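You operate a simulated robot arm through the tools that you are given. There is no shell and no other tool.

You are at the controls of a simulated robot arm. One attempt, no reset.

TASK
Start the engine from the console and let it settle at idle.
Fine: throttle back to IDLE, load knob at 0, ignition on, its cover left open; hold the start button down till it fires, three tries at most; see IDLE on the message display; press no other button, other controls end as they began.

Only the result counts: the job must be done as asked and must still hold three seconds after the hand-in. Knocking over, shifting, dropping, spilling or breaking anything else fails it. Lids that push on must go on centred and level and be pressed home; caps that screw on are set level and turned clockwise until they are tight.

THE ROBOT
A 6-joint arm with a two-finger gripper, fixed in place. Base frame: the origin is at the foot of the arm, x ahead of it, y to its left, z up; the work surface is at about z = 845. Lengths are in mm, angles in rad, forces in N, time in s.
Its first joint turns from -2.897 to 2.897 rad. Payload 3.43 kg.
Tool frame: the origin (TCP) lies between the finger pads and is the grasp point; the fingertips stand 20 mm ahead of it; z points along the fingers, y is the line along which they close. Largest opening 190 mm; the body of the gripper starts 248 mm behind the TCP.
Orientation is that of the tool frame in the base frame, as a unit quaternion [x, y, z, w]. With the fingers straight down and closing along the base's y, the tool's x points along the base's -x, its y along +y and its z along -z.

THE INTERFACE
- The arm moves only by the tool move_arm. Its arguments are lists of equal length, an entry for each row: "offset": the shift along the base's x, y, z in mm, a list of three; "rot": the turn, a rotation vector about the base's x, y, z in rad, a list of three; "gripper": the finger opening in mm, from 0 to 190. In form: {"offset": [[dx, dy, dz], ...], "rot": [[rx, ry, rz], ...], "gripper": [gripper, ...]}. A call has 1 to 20 rows; each row shifts and turns the commanded pose from where the row before left it. Each row takes 0.2 s and may step no farther than 50 mm and 0.15 rad from the row before; otherwise, or with a gripper value out of range, the whole call is refused. A pose out of reach is approached as far as the arm can. The call stops where the force on the tool passes 80 N (or 10 N more than at its start, if that is more) or the arm is blocked; 0.2 s more then pass. The fingers move at their own pace (about 153 mm/s each) and stop on an object; they squeeze with about 42 N. The grip force told is the motor's: it shows also when the fingers shut on nothing. Time passes only in rows, and 0.2 s behind the last, so rows that do not move let the fingers close. It gives the time, the measured TCP pose, the force on the tool (base axes), the opening and the grip force at its end, in the units of the frame above (readings bear some noise), with the torque about the TCP (base axes, N m) and any sound that the robot's microphone picked up.
- Cameras (640 x 400 px; columns grow to the right, rows downward): "scene" is fixed at [220.7, -500.9, 1456.4]; the picture's right is [-0.53, -0.85, 0.00], its down [-0.75, 0.47, -0.47] and it looks along [0.40, -0.25, -0.88] (base axes); focal length 214 px, centre (320, 200). "wrist" rides on the gripper at [70, -8, -288] in the tool frame; the picture's right is [0.12, 0.99, 0.00], its down [-0.96, 0.12, -0.25] and it looks along [-0.24, 0.03, 0.97] (tool axes); focal length 261 px, centre (320, 200). There is no depth. A picture from a camera that has moved, and an enlarged one, comes with that camera's place and axes in the base frame and with its lens.
- snapshot(camera): a new picture of that camera. No time passes.
- lift_body(by): slides the trunk up (or, below 0, down) by that many mm; the arm rides with it, the base frame stays. It gives what a move gives, with no picture.
- close_up(camera, box): a new picture of the part [left, top, right, bottom] of that camera's present view, enlarged. No time passes.
- job_done(): hands the job in; it is judged then, once.

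Nothing tells you positions but the pictures and the camera data. Unless the task says otherwise, let go and move clear before handing in.

The tools are called after ">>>" by a JSON object that holds its "method" and its "body". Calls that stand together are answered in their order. move_arm: Moves the arm, as the interface text tells. Its arguments: {"type":"object","properties":{"offset":{"type":"array","items":{"type":"array","items":{"type":"number"}}},"rot":{"type":"array","items":{"type":"array","items":{"type":"number"}}},"gripper":{"type":"array","items":{"type":"number"}}},"required":["offset","rot","gripper"]} The other tools are called the same way: lift_body (by) slides the trunk up or down; snapshot (camera) takes a picture; close_up (camera, box) takes an enlarged picture of a part of a camera's view; job_done () hands the job in.

At the start:

```text
time_s: 0.0
position: [659.9, -391.5, 1233.3]
ee_rot: [0.0, 1.0, 0.001, -0.001]
ft_force: [0.0, 0.7, 0.1]
moment: [-0.03, 0.01, -0.01]
gripper_width: 190.0
grip_force: 0.0
trunk travel left (down, up): [-225.0, 215.0]
```

scene: 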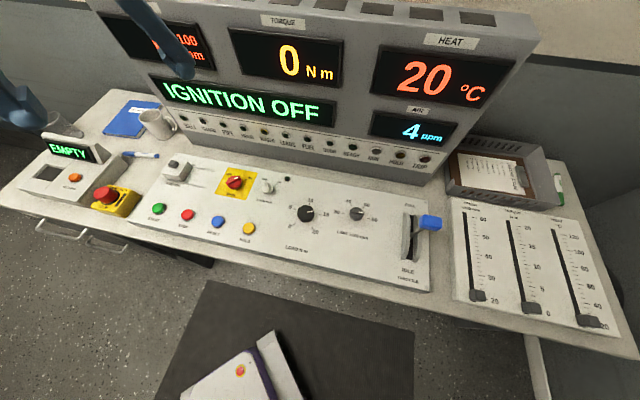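
wrist: 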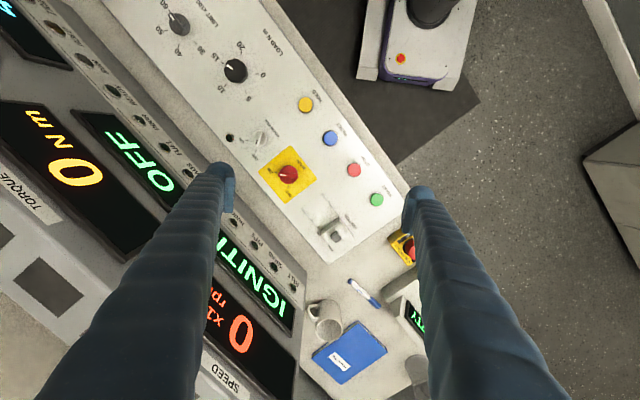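

I see the console with its message display reading IGNITION OFF, a throttle lever on the right, a load knob, a covered switch, and a row of buttons. I'll enlarge the details before moving.

>>> {"method": "close_up", "body": {"camera": "scene", "box": [130, 140, 290, 240]}}

>>> {"method": "close_up", "body": {"camera": "scene", "box": [280, 180, 460, 300]}}

>>> {"method": "close_up", "body": {"camera": "scene", "box": [20, 100, 180, 220]}}

>>> {"method": "close_up", "body": {"camera": "scene", "box": [440, 180, 640, 340]}}

>>> {"method": "close_up", "body": {"camera": "wrist", "box": [220, 80, 420, 260]}}

>>> {"method": "close_up", "body": {"camera": "wrist", "box": [110, 0, 310, 160]}}

>>> {"method": "close_up", "body": {"camera": "scene", "box": [80, 0, 540, 180]}}

```text
4.00 times, centred on (210, 190) of scene
camera zoom: at [220.7, -500.9, 1456.4], right [-0.53, -0.85, 0.0], down [-0.75, 0.47, -0.47], along [0.4, -0.25, -0.88], focal length 858 px, centre (760, 240)
```

zoom: 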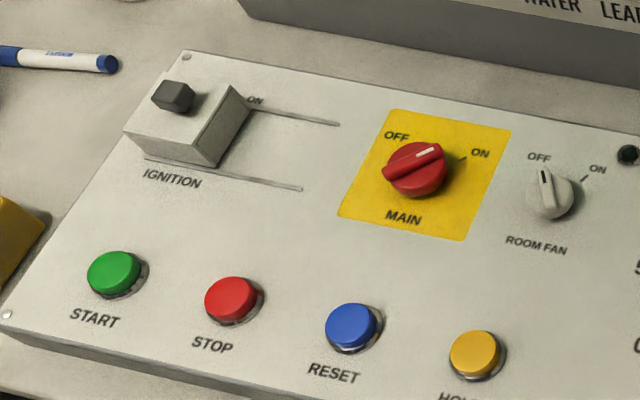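

```text
3.33 times, centred on (370, 240) of scene
camera zoom: at [220.7, -500.9, 1456.4], right [-0.53, -0.85, 0.0], down [-0.75, 0.47, -0.47], along [0.4, -0.25, -0.88], focal length 715 px, centre (153, 67)
```

zoom: 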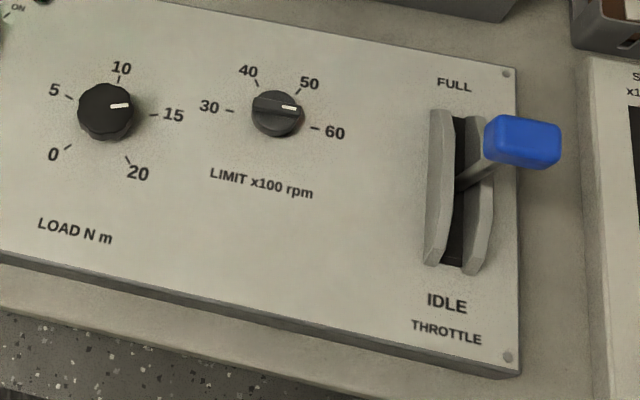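

```text
3.33 times, centred on (100, 160) of scene
camera zoom: at [220.7, -500.9, 1456.4], right [-0.53, -0.85, 0.0], down [-0.75, 0.47, -0.47], along [0.4, -0.25, -0.88], focal length 715 px, centre (1053, 333)
```

zoom: 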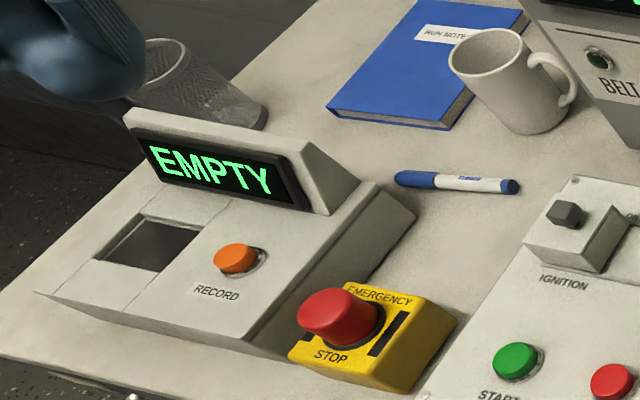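

```text
2.50 times, centred on (540, 260) of scene
camera zoom: at [220.7, -500.9, 1456.4], right [-0.53, -0.85, 0.0], down [-0.75, 0.47, -0.47], along [0.4, -0.25, -0.88], focal length 536 px, centre (-230, 50)
```

zoom: 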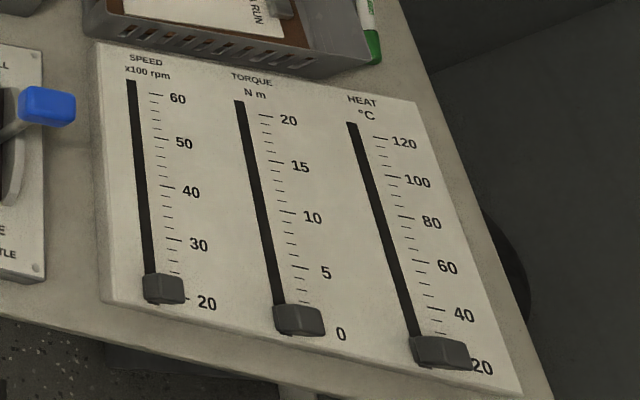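

```text
2.22 times, centred on (320, 170) of wrist
camera zoom: at [589.5, -398.8, 1522.9], right [-0.12, 0.99, 0.0], down [0.96, 0.12, 0.25], along [0.24, 0.03, -0.97], focal length 579 px, centre (320, 267)
```

zoom: 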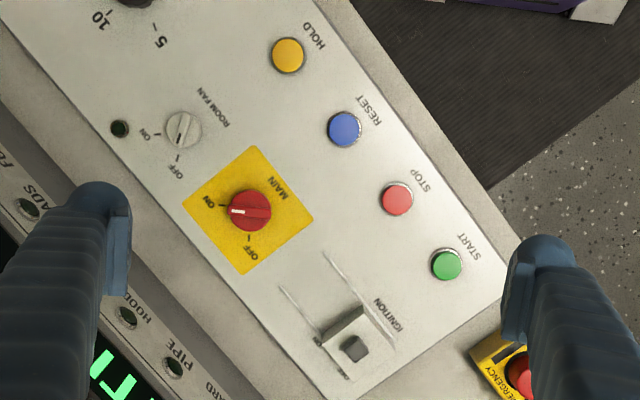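

```text
2.50 times, centred on (210, 80) of wrist
camera zoom: at [589.5, -398.8, 1522.9], right [-0.12, 0.99, 0.0], down [0.96, 0.12, 0.25], along [0.24, 0.03, -0.97], focal length 652 px, centre (595, 500)
```

zoom: 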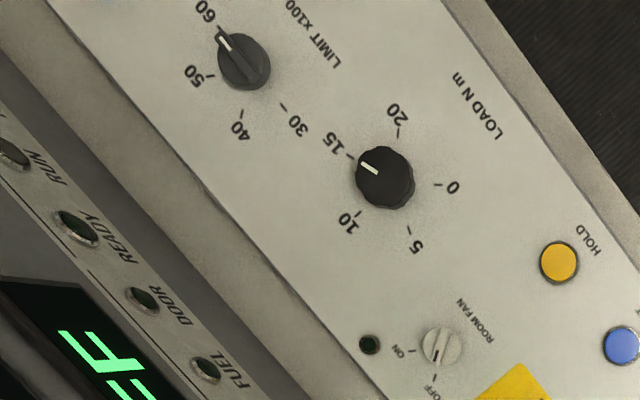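

```text
1.39 times, centred on (310, 90) of scene
camera zoom: at [220.7, -500.9, 1456.4], right [-0.53, -0.85, 0.0], down [-0.75, 0.47, -0.47], along [0.4, -0.25, -0.88], focal length 298 px, centre (334, 353)
```

zoom: 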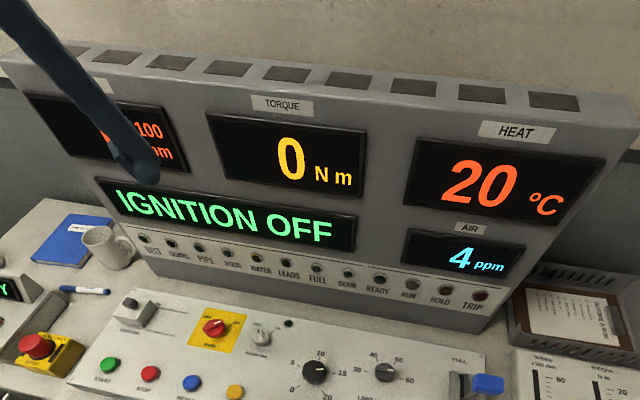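

The console lies yawed about 45° in the base frame, with its right side towards (-x,-y) and its back towards (+x,-y). I'll turn the tool to match it and take more pictures for accurate positions.

>>> {"method": "move_arm", "body": {"offset": [[0, 0, 0], [0, 0, 0], [0, 0, 0], [0, 0, 0], [0, 0, 0], [0, 0, 0]], "rot": [[0, 0, -0.131], [0, 0, -0.131], [0, 0, -0.131], [0, 0, -0.131], [0, 0, -0.131], [0, 0, -0.13]], "gripper": [190, 190, 190, 190, 190, 190]}}

>>> {"method": "snapshot", "body": {"camera": "wrist"}}

>>> {"method": "snapshot", "body": {"camera": "scene"}}

```text
time_s: 1.4
position: [657.7, -391.6, 1235.4]
ee_rot: [0.384, 0.923, -0.001, 0.001]
ft_force: [-0.1, -0.3, 0.7]
moment: [-0.04, 0.01, 0.01]
gripper_width: 190.2
grip_force: 0.0
trunk travel left (down, up): [-225.0, 215.0]
```

```text
taken
camera wrist: at [604.1, -346.5, 1523.4], right [0.62, 0.78, 0.0], down [0.76, -0.6, 0.25], along [0.19, -0.15, -0.97], focal length 261 px, centre (320, 200)
```

wrist: 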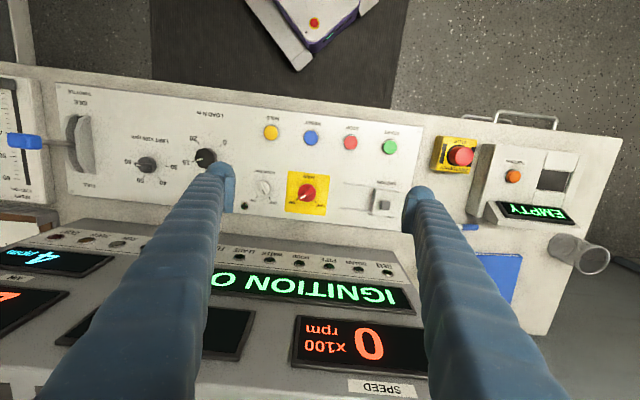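

```text
taken
```

scene: 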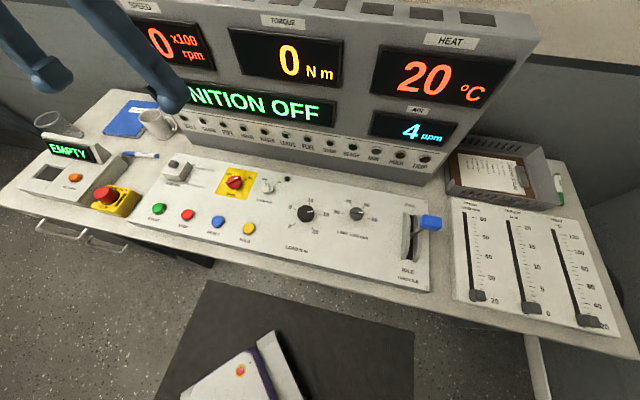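

I'll move over the left part of the panel, clear of the display wall, and go lower so I can triangulate the start button, the ignition cover and the panel height.

>>> {"method": "move_arm", "body": {"offset": [[10.6, 21.4, -25], [10.6, 21.4, -25], [10.6, 21.4, -25], [10.6, 21.4, -25], [10.6, 21.4, -25], [0, 0, 0]], "rot": [[0, 0, 0], [0, 0, 0], [0, 0, 0], [0, 0, 0], [0, 0, 0], [0, 0, 0]], "gripper": [190, 190, 190, 190, 190, 190]}}

>>> {"method": "snapshot", "body": {"camera": "wrist"}}

>>> {"method": "snapshot", "body": {"camera": "scene"}}

```text
time_s: 2.8
position: [712.2, -283.8, 1110.3]
ee_rot: [0.383, 0.924, 0.0, 0.0]
ft_force: [-0.3, -0.3, 0.2]
moment: [-0.02, -0.03, 0.02]
gripper_width: 190.3
grip_force: 0.1
trunk travel left (down, up): [-225.0, 215.0]
```

```text
taken
camera wrist: at [656.5, -239.4, 1398.9], right [0.62, 0.79, 0.0], down [0.76, -0.6, 0.25], along [0.19, -0.15, -0.97], focal length 261 px, centre (320, 200)
```

wrist: 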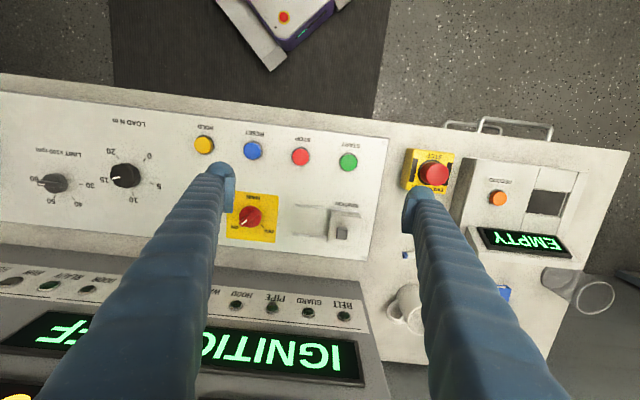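

```text
taken
```

scene: 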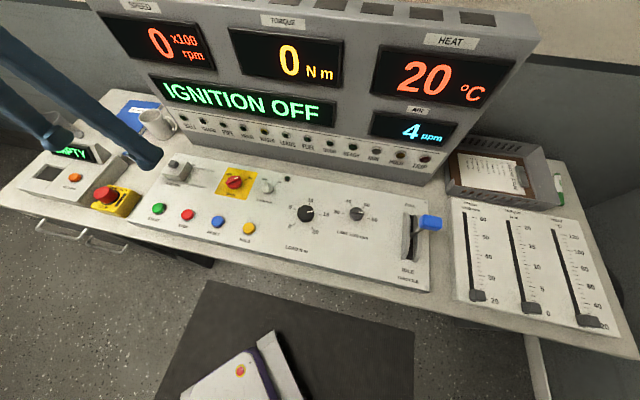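

I'll calibrate the scene camera against the known fingertip position, and zoom on the ignition and start area.

>>> {"method": "close_up", "body": {"camera": "scene", "box": [100, 120, 260, 220]}}

>>> {"method": "close_up", "body": {"camera": "wrist", "box": [200, 120, 400, 260]}}

```text
4.00 times, centred on (180, 170) of scene
camera zoom: at [220.7, -500.9, 1456.4], right [-0.53, -0.85, 0.0], down [-0.75, 0.47, -0.47], along [0.4, -0.25, -0.88], focal length 858 px, centre (880, 320)
```

zoom: 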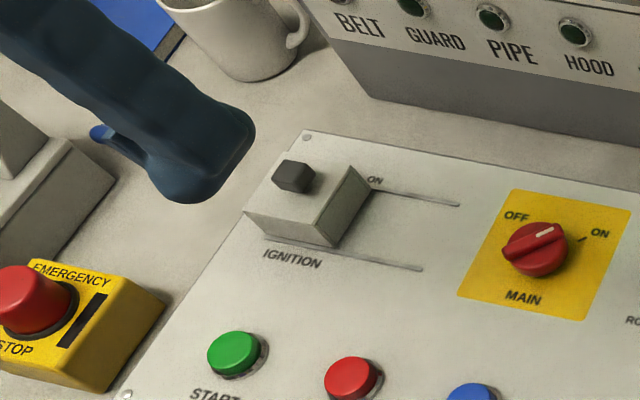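

```text
2.86 times, centred on (300, 190) of wrist
camera zoom: at [656.5, -239.4, 1398.9], right [0.62, 0.79, 0.0], down [0.76, -0.6, 0.25], along [0.19, -0.15, -0.97], focal length 745 px, centre (377, 229)
```

zoom: 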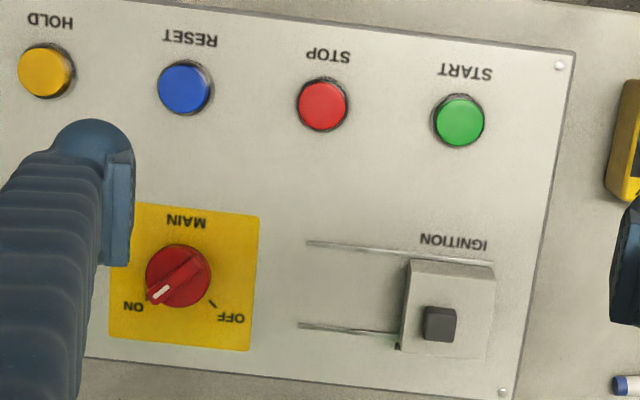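

The start button top is at about (739,-228,852) and the ignition cover's black knob at about (840,-326,894). The cover looks like it slides right along its rails, so I'll move above its knob with the fingers narrowed.

>>> {"method": "move_arm", "body": {"offset": [[32, -10.5, 0], [32, -10.5, 0], [32, -10.5, 0], [32, -10.5, 0], [0, 0, -40], [0, 0, -40], [0, 0, -40], [0, 0, 0]], "rot": [[0, 0, 0], [0, 0, 0], [0, 0, 0], [0, 0, 0], [0, 0, 0], [0, 0, 0], [0, 0, 0], [0, 0, 0]], "gripper": [150, 110, 80, 60, 60, 60, 60, 60]}}

>>> {"method": "snapshot", "body": {"camera": "wrist"}}

>>> {"method": "close_up", "body": {"camera": "scene", "box": [100, 120, 260, 220]}}

```text
time_s: 4.6
position: [839.0, -326.1, 989.7]
ee_rot: [0.383, 0.924, -0.001, -0.001]
ft_force: [-0.2, 0.1, -0.9]
moment: [0.04, -0.01, 0.02]
gripper_width: 60.1
grip_force: 0.1
trunk travel left (down, up): [-225.0, 215.0]
```

```text
taken
camera wrist: at [784.3, -281.0, 1277.5], right [0.62, 0.79, 0.0], down [0.76, -0.6, 0.25], along [0.19, -0.15, -0.97], focal length 261 px, centre (320, 200)
```

wrist: 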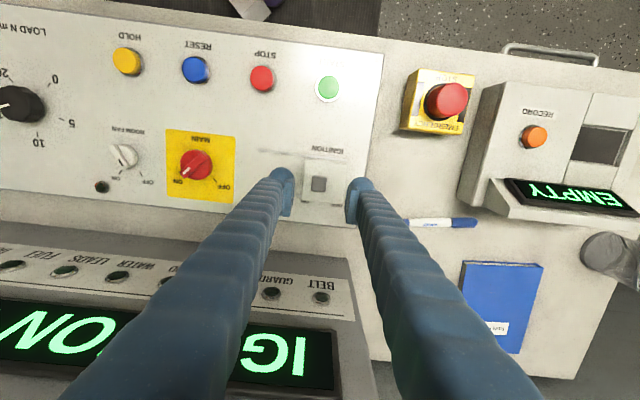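

```text
4.00 times, centred on (180, 170) of scene
camera zoom: at [220.7, -500.9, 1456.4], right [-0.53, -0.85, 0.0], down [-0.75, 0.47, -0.47], along [0.4, -0.25, -0.88], focal length 858 px, centre (880, 320)
```

zoom: 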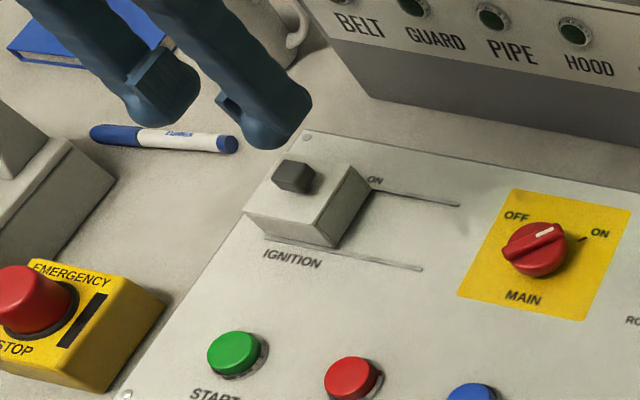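

The knob sits right between the fingers. I'll lower so the tips straddle it and stop just above the cover top.

>>> {"method": "move_arm", "body": {"offset": [[2, -1, -40], [0, 0, -30], [0, 0, -10], [0, 0, -5], [0, 0, 0]], "rot": [[0, 0, 0], [0, 0, 0], [0, 0, 0], [0, 0, 0], [0, 0, 0]], "gripper": [60, 60, 60, 60, 60]}}

>>> {"method": "snapshot", "body": {"camera": "wrist"}}

>>> {"method": "close_up", "body": {"camera": "scene", "box": [100, 120, 260, 220]}}

```text
time_s: 5.8
position: [841.6, -327.0, 903.5]
ee_rot: [0.382, 0.924, 0.001, -0.001]
ft_force: [0.5, -0.1, 0.4]
moment: [-0.03, 0.02, -0.02]
gripper_width: 59.9
grip_force: 0.0
trunk travel left (down, up): [-225.0, 215.0]
```

```text
taken
camera wrist: at [786.7, -282.5, 1192.8], right [0.62, 0.79, 0.0], down [0.76, -0.6, 0.25], along [0.19, -0.15, -0.97], focal length 261 px, centre (320, 200)
```

wrist: 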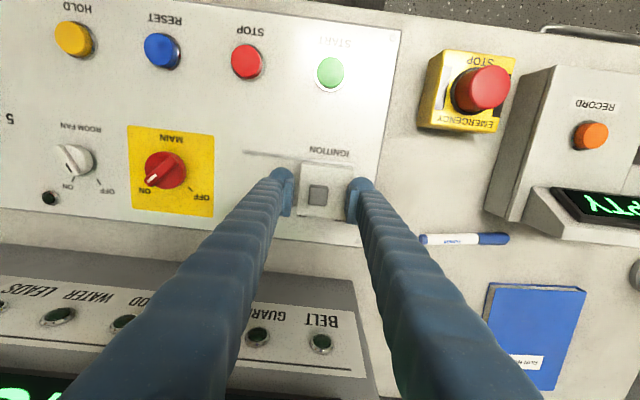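

```text
4.00 times, centred on (180, 170) of scene
camera zoom: at [220.7, -500.9, 1456.4], right [-0.53, -0.85, 0.0], down [-0.75, 0.47, -0.47], along [0.4, -0.25, -0.88], focal length 858 px, centre (880, 320)
```

zoom: 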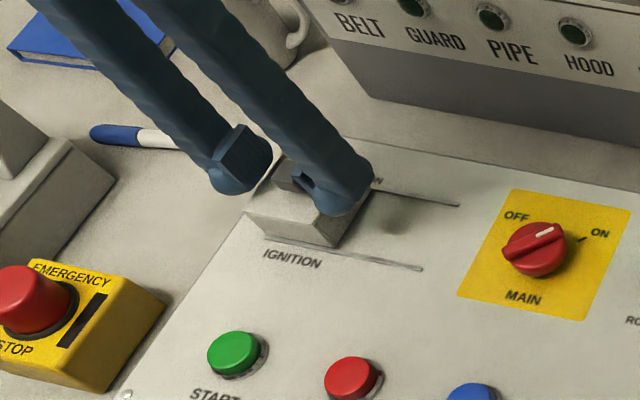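

>>> {"method": "move_arm", "body": {"offset": [[-2, -1.5, 0], [0, 0, 0], [0, 0, 0], [0, 0, 0]], "rot": [[0, 0, 0], [0, 0, 0], [0, 0, 0], [0, 0, 0]], "gripper": [30, 15, 10, 10]}}

>>> {"method": "close_up", "body": {"camera": "scene", "box": [100, 120, 260, 220]}}

>>> {"method": "close_up", "body": {"camera": "wrist", "box": [240, 130, 400, 230]}}

```text
time_s: 6.8
position: [839.7, -328.1, 904.0]
ee_rot: [0.383, 0.924, 0.0, -0.001]
ft_force: [-0.1, 0.7, -0.6]
moment: [-0.02, -0.03, 0.0]
gripper_width: 21.4
grip_force: 45.0
trunk travel left (down, up): [-225.0, 215.0]
```

```text
4.00 times, centred on (180, 170) of scene
camera zoom: at [220.7, -500.9, 1456.4], right [-0.53, -0.85, 0.0], down [-0.75, 0.47, -0.47], along [0.4, -0.25, -0.88], focal length 858 px, centre (880, 320)
```

zoom: 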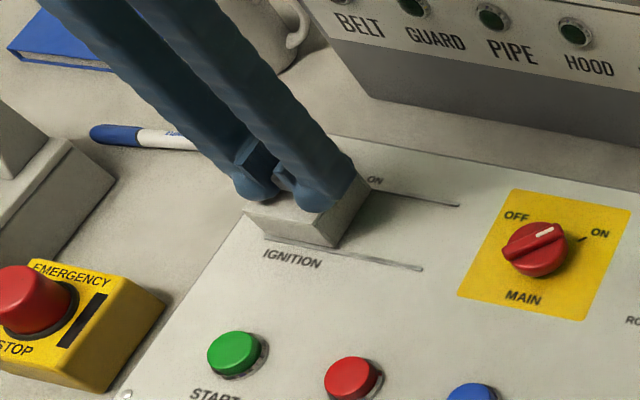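

```text
4.00 times, centred on (320, 180) of wrist
camera zoom: at [784.9, -284.0, 1193.0], right [0.62, 0.79, 0.0], down [0.76, -0.6, 0.25], along [0.19, -0.15, -0.97], focal length 1043 px, centre (320, 280)
```

zoom: 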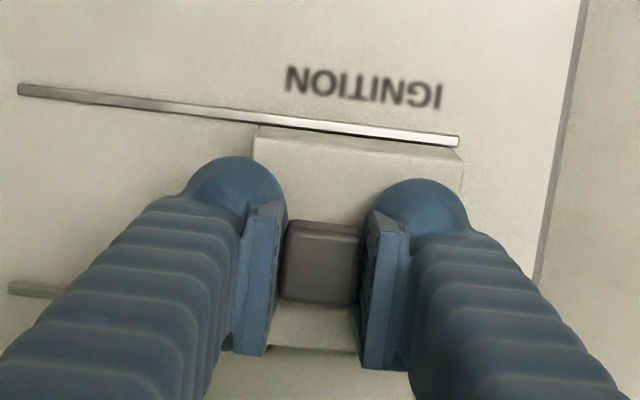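

The knob is gripped at 21 mm. Now I'll slide the cover along its rails to console right.

>>> {"method": "move_arm", "body": {"offset": [[-5.6, -5.7, 0], [-5.6, -5.7, 0], [-5.6, -5.7, 0], [-5.6, -5.7, 0], [-5.6, -5.7, 0], [0, 0, 0]], "rot": [[0, 0, 0], [0, 0, 0], [0, 0, 0], [0, 0, 0], [0, 0, 0], [0, 0, 0]], "gripper": [10, 10, 10, 10, 10, 10]}}

>>> {"method": "close_up", "body": {"camera": "scene", "box": [100, 120, 260, 220]}}

>>> {"method": "close_up", "body": {"camera": "wrist", "box": [240, 130, 400, 230]}}

```text
time_s: 8.2
position: [811.9, -356.7, 905.1]
ee_rot: [0.383, 0.924, -0.001, -0.001]
ft_force: [-4.6, 3.4, -4.7]
moment: [-0.04, -0.04, 0.0]
gripper_width: 21.2
grip_force: 45.3
trunk travel left (down, up): [-225.0, 215.0]
```

```text
4.00 times, centred on (180, 170) of scene
camera zoom: at [220.7, -500.9, 1456.4], right [-0.53, -0.85, 0.0], down [-0.75, 0.47, -0.47], along [0.4, -0.25, -0.88], focal length 858 px, centre (880, 320)
```

zoom: 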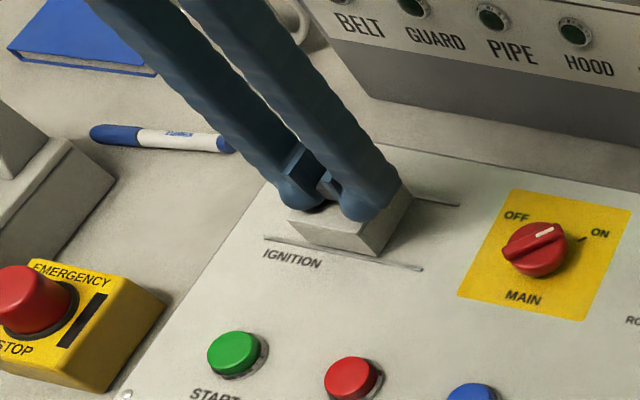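

```text
4.00 times, centred on (320, 180) of wrist
camera zoom: at [756.9, -312.3, 1193.1], right [0.62, 0.79, 0.0], down [0.76, -0.6, 0.25], along [0.19, -0.15, -0.97], focal length 1043 px, centre (320, 280)
```

zoom: 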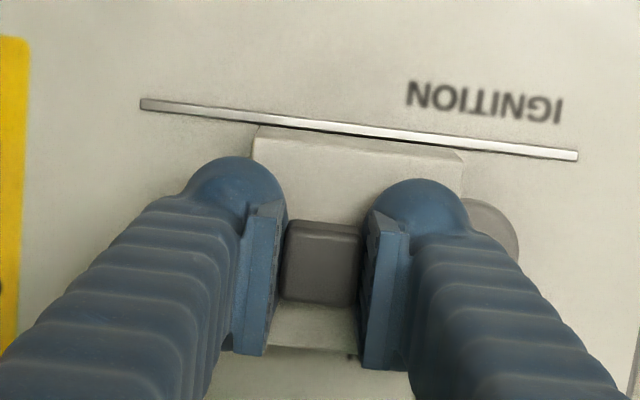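

The cover slides freely and a round rotary switch is showing underneath. I'll keep going to the end of the rails.

>>> {"method": "move_arm", "body": {"offset": [[-5.6, -5.7, 0], [-5.6, -5.7, 0], [-5.6, -5.7, 0], [-4.2, -4.3, 0], [-2.1, -2.1, 0], [0, 0, 0]], "rot": [[0, 0, 0], [0, 0, 0], [0, 0, 0], [0, 0, 0], [0, 0, 0], [0, 0, 0]], "gripper": [10, 10, 10, 10, 10, 10]}}

>>> {"method": "close_up", "body": {"camera": "wrist", "box": [240, 130, 400, 230]}}

>>> {"method": "close_up", "body": {"camera": "scene", "box": [100, 120, 260, 220]}}

```text
time_s: 9.6
position: [789.3, -380.5, 904.6]
ee_rot: [0.383, 0.924, -0.001, -0.001]
ft_force: [-10.9, 8.6, -8.6]
moment: [0.08, 0.15, 0.04]
gripper_width: 20.9
grip_force: 45.3
trunk travel left (down, up): [-225.0, 215.0]
```

```text
4.00 times, centred on (320, 180) of wrist
camera zoom: at [733.5, -335.8, 1193.2], right [0.62, 0.79, 0.0], down [0.76, -0.6, 0.25], along [0.19, -0.15, -0.97], focal length 1043 px, centre (320, 280)
```

zoom: 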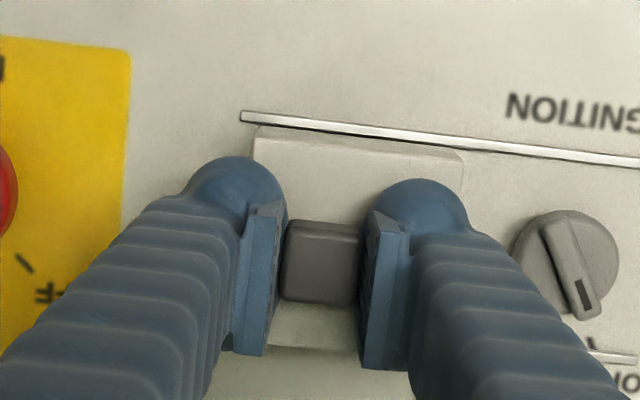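

```text
4.00 times, centred on (180, 170) of scene
camera zoom: at [220.7, -500.9, 1456.4], right [-0.53, -0.85, 0.0], down [-0.75, 0.47, -0.47], along [0.4, -0.25, -0.88], focal length 858 px, centre (880, 320)
```

zoom: 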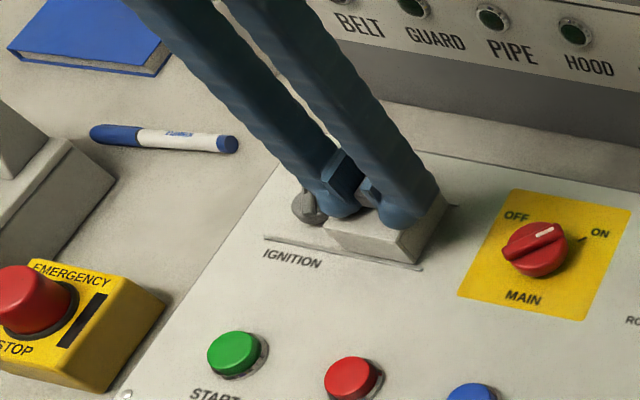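

>>> {"method": "move_arm", "body": {"offset": [[-2.1, -0.7, 0], [-1.4, -1.4, 0], [-1.4, -1.4, 0], [0, 0, 0]], "rot": [[0, 0, 0], [0, 0, 0], [0, 0, 0], [0, 0, 0]], "gripper": [10, 10, 10, 10]}}

>>> {"method": "close_up", "body": {"camera": "wrist", "box": [240, 130, 400, 230]}}

```text
time_s: 10.6
position: [786.7, -381.7, 904.8]
ee_rot: [0.383, 0.924, 0.0, 0.0]
ft_force: [11.5, 25.6, -10.2]
moment: [0.27, -0.07, -0.03]
gripper_width: 21.2
grip_force: 45.1
trunk travel left (down, up): [-225.0, 215.0]
```

```text
4.00 times, centred on (320, 180) of wrist
camera zoom: at [731.4, -337.1, 1193.0], right [0.62, 0.79, 0.0], down [0.76, -0.6, 0.25], along [0.19, -0.15, -0.97], focal length 1043 px, centre (320, 280)
```

zoom: 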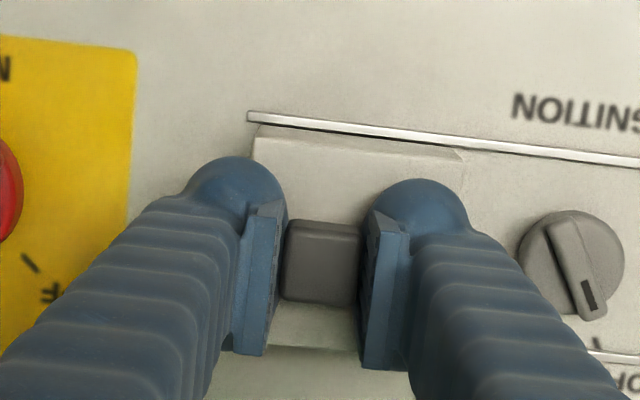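

The cover is at its end stop. I'll release it and rise to see the ignition knob and its markings.

>>> {"method": "move_arm", "body": {"offset": [[1, 1, 0], [0, 0, 0], [0, 0, 25], [17, 17, 40], [17, 17, 20], [0, 0, 0]], "rot": [[0, 0, 0], [0, 0, 0], [0, 0, 0], [0, 0, 0], [0, 0, 0], [0, 0, 0]], "gripper": [35, 38, 38, 60, 90, 90]}}

>>> {"method": "snapshot", "body": {"camera": "wrist"}}

>>> {"method": "close_up", "body": {"camera": "wrist", "box": [240, 130, 400, 230]}}

>>> {"method": "close_up", "body": {"camera": "scene", "box": [100, 120, 260, 220]}}

```text
time_s: 12.0
position: [818.6, -349.4, 991.9]
ee_rot: [0.383, 0.924, -0.001, 0.0]
ft_force: [-0.9, 0.3, 0.8]
moment: [-0.04, 0.02, 0.02]
gripper_width: 90.0
grip_force: 0.0
trunk travel left (down, up): [-225.0, 215.0]
```

```text
taken
camera wrist: at [763.7, -305.0, 1278.9], right [0.62, 0.79, 0.0], down [0.76, -0.6, 0.25], along [0.19, -0.15, -0.97], focal length 261 px, centre (320, 200)
```

wrist: 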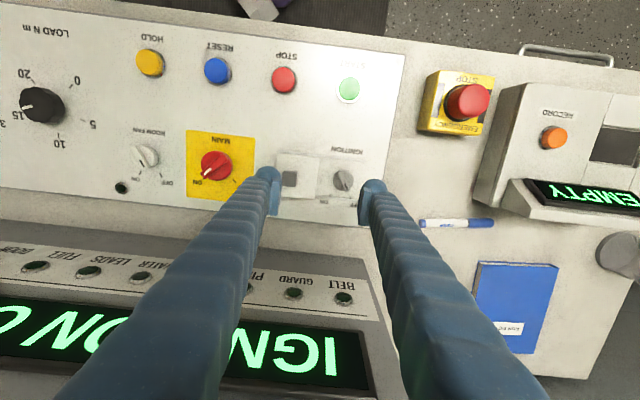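

```text
4.00 times, centred on (320, 180) of wrist
camera zoom: at [763.7, -305.0, 1278.9], right [0.62, 0.79, 0.0], down [0.76, -0.6, 0.25], along [0.19, -0.15, -0.97], focal length 1043 px, centre (320, 280)
```

zoom: 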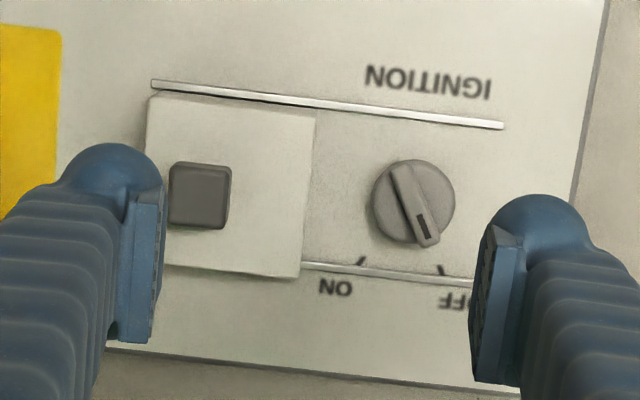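

```text
4.00 times, centred on (180, 170) of scene
camera zoom: at [220.7, -500.9, 1456.4], right [-0.53, -0.85, 0.0], down [-0.75, 0.47, -0.47], along [0.4, -0.25, -0.88], focal length 858 px, centre (880, 320)
```

zoom: 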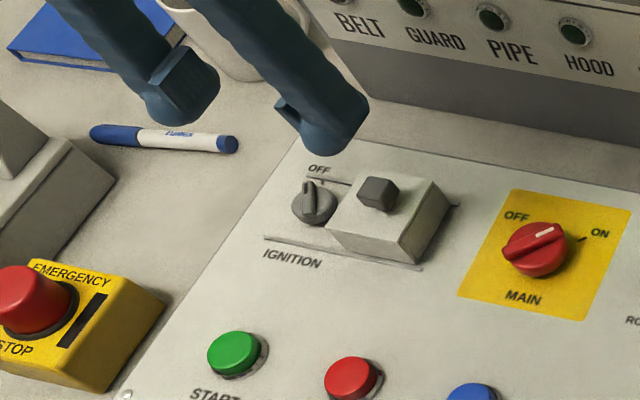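

The ignition knob at about (845,-322), ridge top near z=860, points to OFF, about 30° left of console-up, and ON is about 30° to the right. I'll turn the fingers to straddle its ridge and descend carefully.

>>> {"method": "move_arm", "body": {"offset": [[13, 14, -20], [13, 14, 0], [0, 0, 0], [0, 0, -25], [0, 0, -25], [0, 0, 0]], "rot": [[0, 0, 0.13], [0, 0, 0.13], [0, 0, 0.13], [0, 0, 0.125], [0, 0, 0], [0, 0, 0]], "gripper": [60, 40, 30, 30, 30, 30]}}

>>> {"method": "close_up", "body": {"camera": "wrist", "box": [240, 130, 400, 230]}}

>>> {"method": "close_up", "body": {"camera": "scene", "box": [100, 120, 260, 220]}}

```text
time_s: 13.4
position: [844.6, -322.4, 919.8]
ee_rot: [0.135, 0.991, 0.0, 0.0]
ft_force: [-0.1, -0.1, 0.9]
moment: [0.03, 0.0, 0.02]
gripper_width: 30.2
grip_force: 0.1
trunk travel left (down, up): [-225.0, 215.0]
```

```text
4.00 times, centred on (320, 180) of wrist
camera zoom: at [775.1, -310.5, 1208.2], right [0.15, 0.99, 0.0], down [0.96, -0.15, 0.25], along [0.24, -0.04, -0.97], focal length 1043 px, centre (320, 280)
```

zoom: 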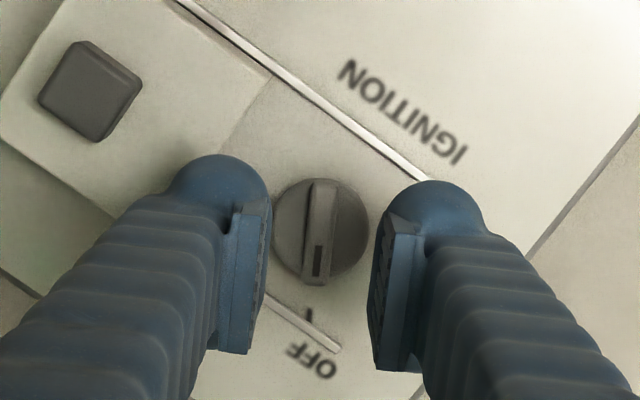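

```text
4.00 times, centred on (180, 170) of scene
camera zoom: at [220.7, -500.9, 1456.4], right [-0.53, -0.85, 0.0], down [-0.75, 0.47, -0.47], along [0.4, -0.25, -0.88], focal length 858 px, centre (880, 320)
```

zoom: 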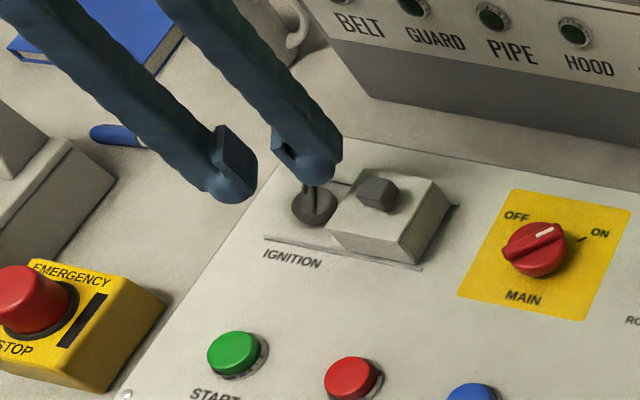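

The knob is centred between the fingers. I'll add a slight extra turn and descend onto the ridge.

>>> {"method": "move_arm", "body": {"offset": [[0, 0, -20], [0, 0, -15], [0, 0, -8], [0, 0, -4], [0, 0, 0]], "rot": [[0, 0, 0.07], [0, 0, 0], [0, 0, 0], [0, 0, 0], [0, 0, 0]], "gripper": [30, 30, 30, 30, 30]}}

>>> {"method": "close_up", "body": {"camera": "wrist", "box": [240, 130, 400, 230]}}

>>> {"method": "close_up", "body": {"camera": "scene", "box": [120, 130, 220, 200]}}

```text
time_s: 14.3
position: [848.1, -320.9, 890.4]
ee_rot: [0.099, 0.995, -0.003, 0.007]
ft_force: [-12.3, 12.0, 36.4]
moment: [-1.43, 0.88, -0.76]
gripper_width: 26.0
grip_force: 0.2
trunk travel left (down, up): [-225.0, 215.0]
stopped in row 4: the force on the tool passed its limit at 86 N (the readings are from after the stop); the commanded pose is now the measured one
```

```text
4.00 times, centred on (320, 180) of wrist
camera zoom: at [773.8, -312.4, 1178.2], right [0.08, 1.0, -0.01], down [0.96, -0.08, 0.26], along [0.26, -0.03, -0.97], focal length 1043 px, centre (320, 280)
```

zoom: 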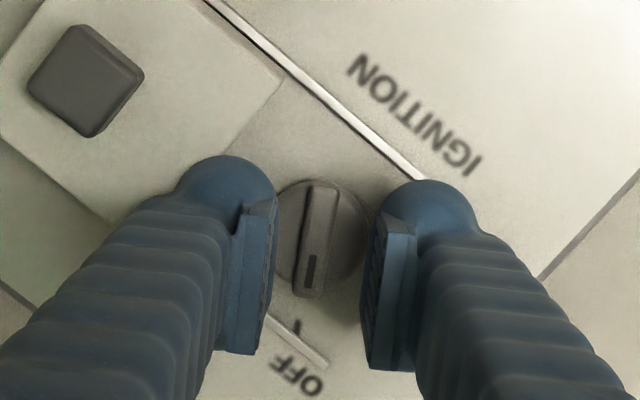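

```text
5.71 times, centred on (170, 165) of scene
camera zoom: at [220.7, -500.9, 1456.4], right [-0.53, -0.85, 0.0], down [-0.75, 0.47, -0.47], along [0.4, -0.25, -0.88], focal length 1226 px, centre (1177, 400)
```

zoom: 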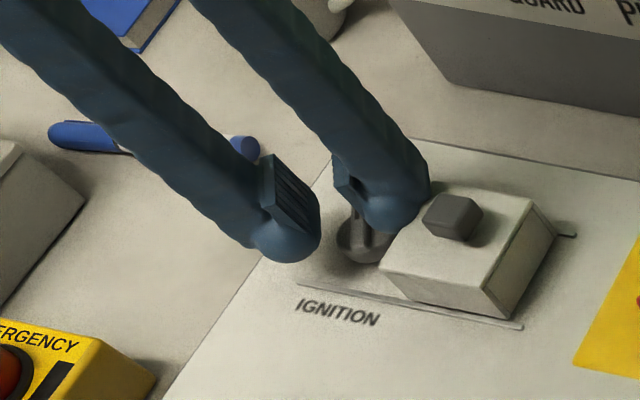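

One finger landed on the cover's top edge, because the fingers are bulkier than I allowed for. I'll back straight up and check that nothing shifted.

>>> {"method": "move_arm", "body": {"offset": [[0, 0, 10], [0, 0, 20], [0, 0, 0]], "rot": [[0, 0, 0], [0.0074, 0.0133, 0], [0, 0, 0]], "gripper": [30, 30, 18]}}

>>> {"method": "close_up", "body": {"camera": "wrist", "box": [240, 130, 400, 230]}}

>>> {"method": "close_up", "body": {"camera": "scene", "box": [120, 130, 220, 200]}}

```text
time_s: 15.1
position: [849.6, -322.8, 913.0]
ee_rot: [0.099, 0.995, 0.0, -0.002]
ft_force: [0.1, 0.3, 0.7]
moment: [-0.05, 0.0, -0.02]
gripper_width: 18.2
grip_force: 0.1
trunk travel left (down, up): [-225.0, 215.0]
```

```text
4.00 times, centred on (320, 180) of wrist
camera zoom: at [780.7, -316.8, 1202.7], right [0.08, 1.0, 0.0], down [0.97, -0.08, 0.24], along [0.24, -0.02, -0.97], focal length 1043 px, centre (320, 280)
```

zoom: 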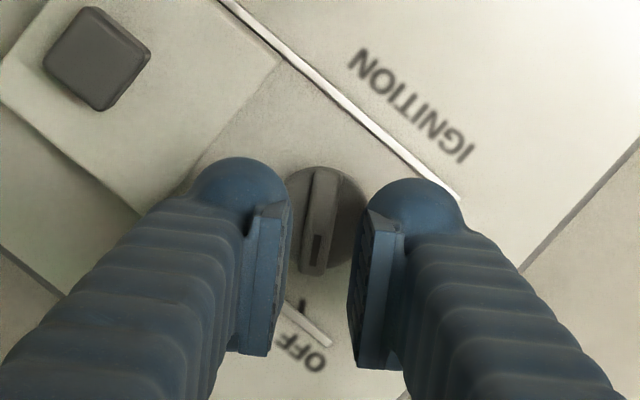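

```text
5.71 times, centred on (170, 165) of scene
camera zoom: at [220.7, -500.9, 1456.4], right [-0.53, -0.85, 0.0], down [-0.75, 0.47, -0.47], along [0.4, -0.25, -0.88], focal length 1226 px, centre (1177, 400)
```

zoom: 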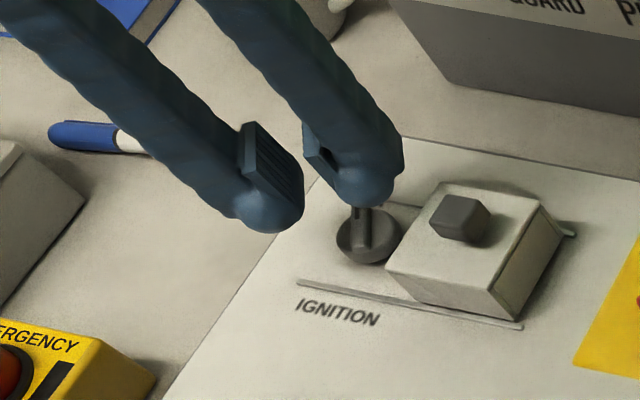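

The cover is intact. With the fingers only 18 mm apart and shifted slightly away from the cover there should be clearance, so I'll descend again in small steps.

>>> {"method": "move_arm", "body": {"offset": [[0, -0.8, -10], [0, 0, -8], [0, 0, -5], [0, 0, -4], [0, 0, 0]], "rot": [[0, 0, 0], [0, 0, 0], [0, 0, 0], [0, 0, 0], [0, 0, 0]], "gripper": [18, 18, 18, 18, 18]}}

>>> {"method": "close_up", "body": {"camera": "wrist", "box": [240, 130, 400, 230]}}

>>> {"method": "close_up", "body": {"camera": "scene", "box": [120, 130, 220, 200]}}

```text
time_s: 16.3
position: [848.9, -323.2, 886.1]
ee_rot: [0.1, 0.995, 0.001, -0.003]
ft_force: [1.0, 0.2, 0.1]
moment: [0.0, -0.03, 0.02]
gripper_width: 18.1
grip_force: 0.1
trunk travel left (down, up): [-225.0, 215.0]
```

```text
4.00 times, centred on (320, 180) of wrist
camera zoom: at [780.4, -318.0, 1175.8], right [0.08, 1.0, 0.0], down [0.97, -0.08, 0.24], along [0.24, -0.02, -0.97], focal length 1043 px, centre (320, 280)
```

zoom: 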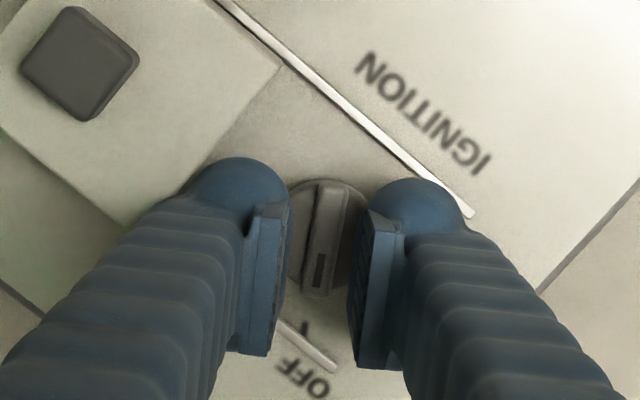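

```text
5.71 times, centred on (170, 165) of scene
camera zoom: at [220.7, -500.9, 1456.4], right [-0.53, -0.85, 0.0], down [-0.75, 0.47, -0.47], along [0.4, -0.25, -0.88], focal length 1226 px, centre (1177, 400)
```

zoom: 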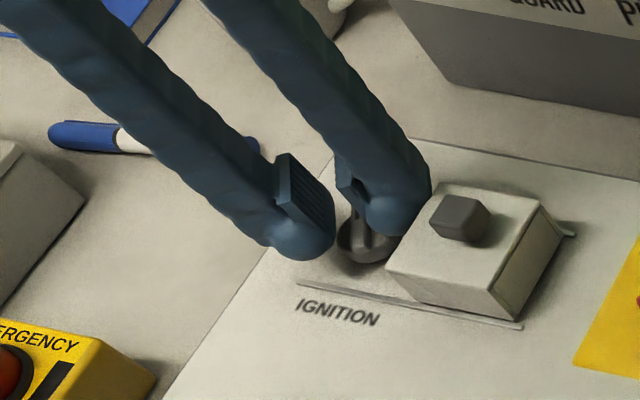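

>>> {"method": "move_arm", "body": {"offset": [[0, 0, -4], [0, 0, -4], [0, 0, -3], [0, 0, -3], [0, 0, 0]], "rot": [[0, 0, 0], [0, 0, 0], [0, 0, 0], [0, 0, 0], [0, 0, 0]], "gripper": [18, 18, 18, 18, 18]}}

>>> {"method": "close_up", "body": {"camera": "wrist", "box": [240, 130, 400, 230]}}

>>> {"method": "close_up", "body": {"camera": "scene", "box": [120, 130, 220, 200]}}

```text
time_s: 17.5
position: [850.1, -324.9, 881.7]
ee_rot: [0.1, 0.995, -0.001, 0.003]
ft_force: [-0.9, 2.9, 63.4]
moment: [1.1, 0.08, 0.01]
gripper_width: 17.8
grip_force: 0.0
trunk travel left (down, up): [-225.0, 215.0]
```

```text
4.00 times, centred on (320, 180) of wrist
camera zoom: at [777.4, -317.1, 1169.0], right [0.08, 1.0, 0.0], down [0.96, -0.08, 0.25], along [0.25, -0.02, -0.97], focal length 1043 px, centre (320, 280)
```

zoom: 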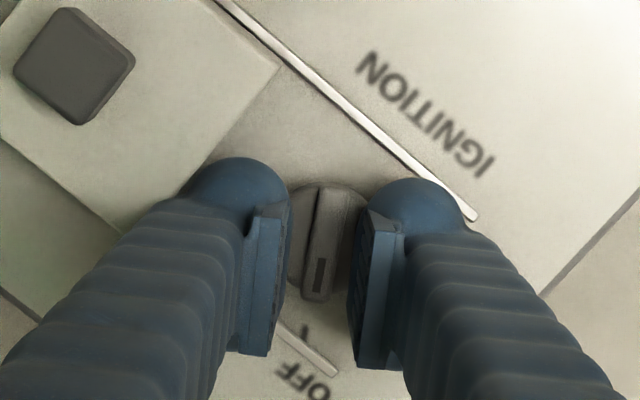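

```text
5.71 times, centred on (170, 165) of scene
camera zoom: at [220.7, -500.9, 1456.4], right [-0.53, -0.85, 0.0], down [-0.75, 0.47, -0.47], along [0.4, -0.25, -0.88], focal length 1226 px, centre (1177, 400)
```

zoom: 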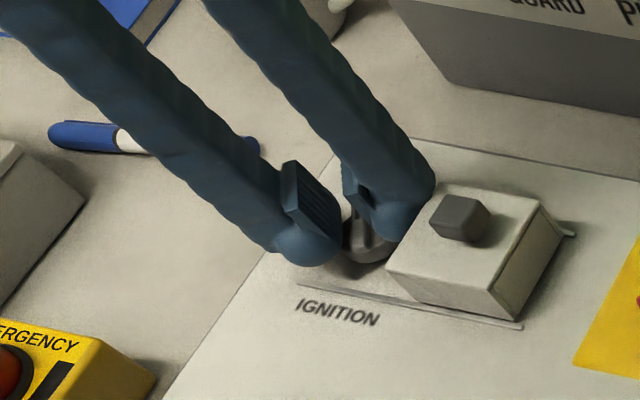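

The left fingertip is resting on the knob's disc, so the ridge is between the pads. I'll ease up slightly and close on the ridge.

>>> {"method": "move_arm", "body": {"offset": [[0, 0, 6], [0, 0, 5], [0, 0, 0], [0, 0, 0], [0, 0, 0]], "rot": [[0, 0, 0], [0, 0, 0], [0, 0, 0], [0, 0, 0], [0, 0, 0]], "gripper": [18, 18, 10, 2, 2]}}

>>> {"method": "close_up", "body": {"camera": "wrist", "box": [240, 130, 400, 230]}}

>>> {"method": "close_up", "body": {"camera": "scene", "box": [120, 130, 220, 200]}}

```text
time_s: 18.7
position: [848.6, -323.0, 888.0]
ee_rot: [0.099, 0.995, 0.001, 0.0]
ft_force: [0.1, 2.4, 17.5]
moment: [0.23, 0.05, -0.07]
gripper_width: 0.0
grip_force: 34.2
trunk travel left (down, up): [-225.0, 215.0]
```

```text
4.00 times, centred on (320, 180) of wrist
camera zoom: at [778.8, -317.2, 1176.1], right [0.08, 1.0, 0.0], down [0.97, -0.08, 0.25], along [0.25, -0.02, -0.97], focal length 1043 px, centre (320, 280)
```

zoom: 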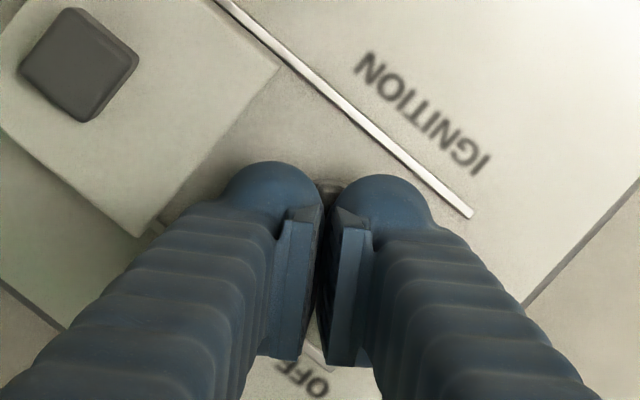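

```text
5.71 times, centred on (170, 165) of scene
camera zoom: at [220.7, -500.9, 1456.4], right [-0.53, -0.85, 0.0], down [-0.75, 0.47, -0.47], along [0.4, -0.25, -0.88], focal length 1226 px, centre (1177, 400)
```

zoom: 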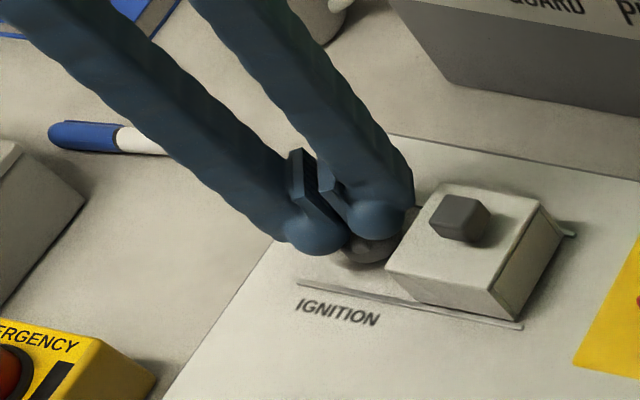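

The pads closed over the top of the ridge at a tip height near 868. To get reliable heights I'll lift and gently touch a blank piece of panel with closed fingers.

>>> {"method": "move_arm", "body": {"offset": [[0, 0, 20], [0, 0, 20], [-40, 12, 0], [-40, 12, 0], [0, 0, -20], [0, 0, -15], [0, 0, 0]], "rot": [[0, 0, 0], [0, 0, 0], [0, 0, 0], [0, 0, 0], [0, 0, 0], [0, 0, 0], [0, 0, 0]], "gripper": [2, 2, 2, 2, 2, 2, 2]}}

>>> {"method": "snapshot", "body": {"camera": "wrist"}}

>>> {"method": "close_up", "body": {"camera": "scene", "box": [100, 130, 260, 230]}}

```text
time_s: 20.3
position: [769.8, -300.2, 889.6]
ee_rot: [0.1, 0.995, 0.001, -0.003]
ft_force: [0.4, 0.2, 0.5]
moment: [0.0, -0.05, -0.03]
gripper_width: 0.0
grip_force: 34.6
trunk travel left (down, up): [-225.0, 215.0]
```

```text
taken
camera wrist: at [701.1, -294.6, 1178.0], right [0.08, 1.0, 0.0], down [0.97, -0.08, 0.24], along [0.24, -0.02, -0.97], focal length 261 px, centre (320, 200)
```

wrist: 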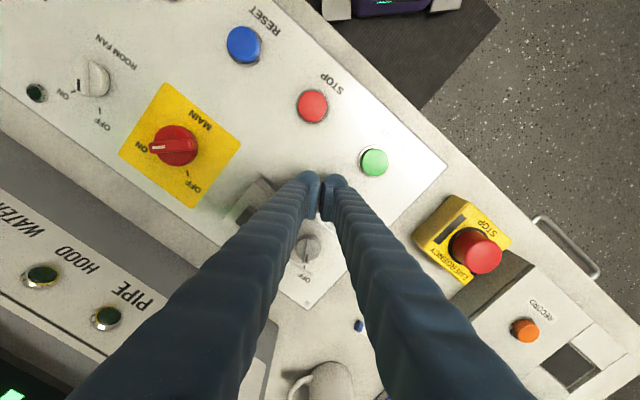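

```text
4.00 times, centred on (180, 180) of scene
camera zoom: at [220.7, -500.9, 1456.4], right [-0.53, -0.85, 0.0], down [-0.75, 0.47, -0.47], along [0.4, -0.25, -0.88], focal length 858 px, centre (880, 280)
```

zoom: 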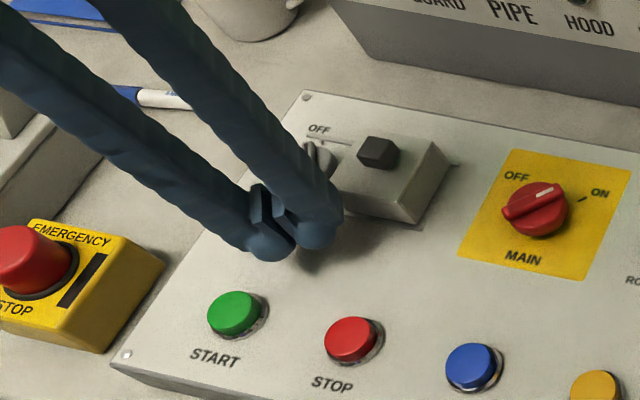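

>>> {"method": "move_arm", "body": {"offset": [[0, 0, -4], [0, 0, -4], [0, 0, -4], [0, 0, -3], [0, 0, -3]], "rot": [[0, 0, 0], [0, 0, 0], [0, 0, 0], [0, 0, 0], [0, 0, 0]], "gripper": [2, 2, 2, 2, 2]}}

```text
time_s: 21.5
position: [769.1, -299.7, 872.3]
ee_rot: [0.1, 0.995, 0.002, -0.002]
ft_force: [-0.6, 1.0, -0.1]
moment: [-0.02, 0.01, 0.03]
gripper_width: 0.0
grip_force: 33.7
trunk travel left (down, up): [-225.0, 215.0]
```

>>> {"method": "move_arm", "body": {"offset": [[0, 0, -3], [0, 0, -3], [0, 0, -3], [0, 0, 0]], "rot": [[0, 0, 0], [0, 0, 0], [0, 0, 0], [0, 0, 0]], "gripper": [2, 2, 2, 2]}}

>>> {"method": "close_up", "body": {"camera": "scene", "box": [100, 130, 260, 230]}}

```text
time_s: 22.5
position: [769.5, -300.0, 864.4]
ee_rot: [0.1, 0.995, 0.001, -0.001]
ft_force: [-2.0, -0.5, 21.8]
moment: [-0.03, 0.02, -0.01]
gripper_width: 0.1
grip_force: 34.1
trunk travel left (down, up): [-225.0, 215.0]
```

```text
4.00 times, centred on (180, 180) of scene
camera zoom: at [220.7, -500.9, 1456.4], right [-0.53, -0.85, 0.0], down [-0.75, 0.47, -0.47], along [0.4, -0.25, -0.88], focal length 858 px, centre (880, 280)
```

zoom: 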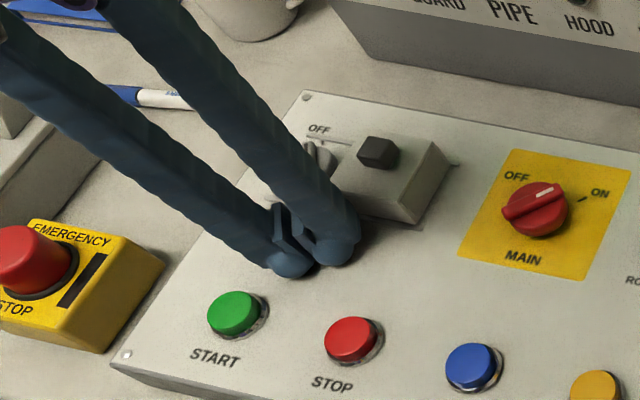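

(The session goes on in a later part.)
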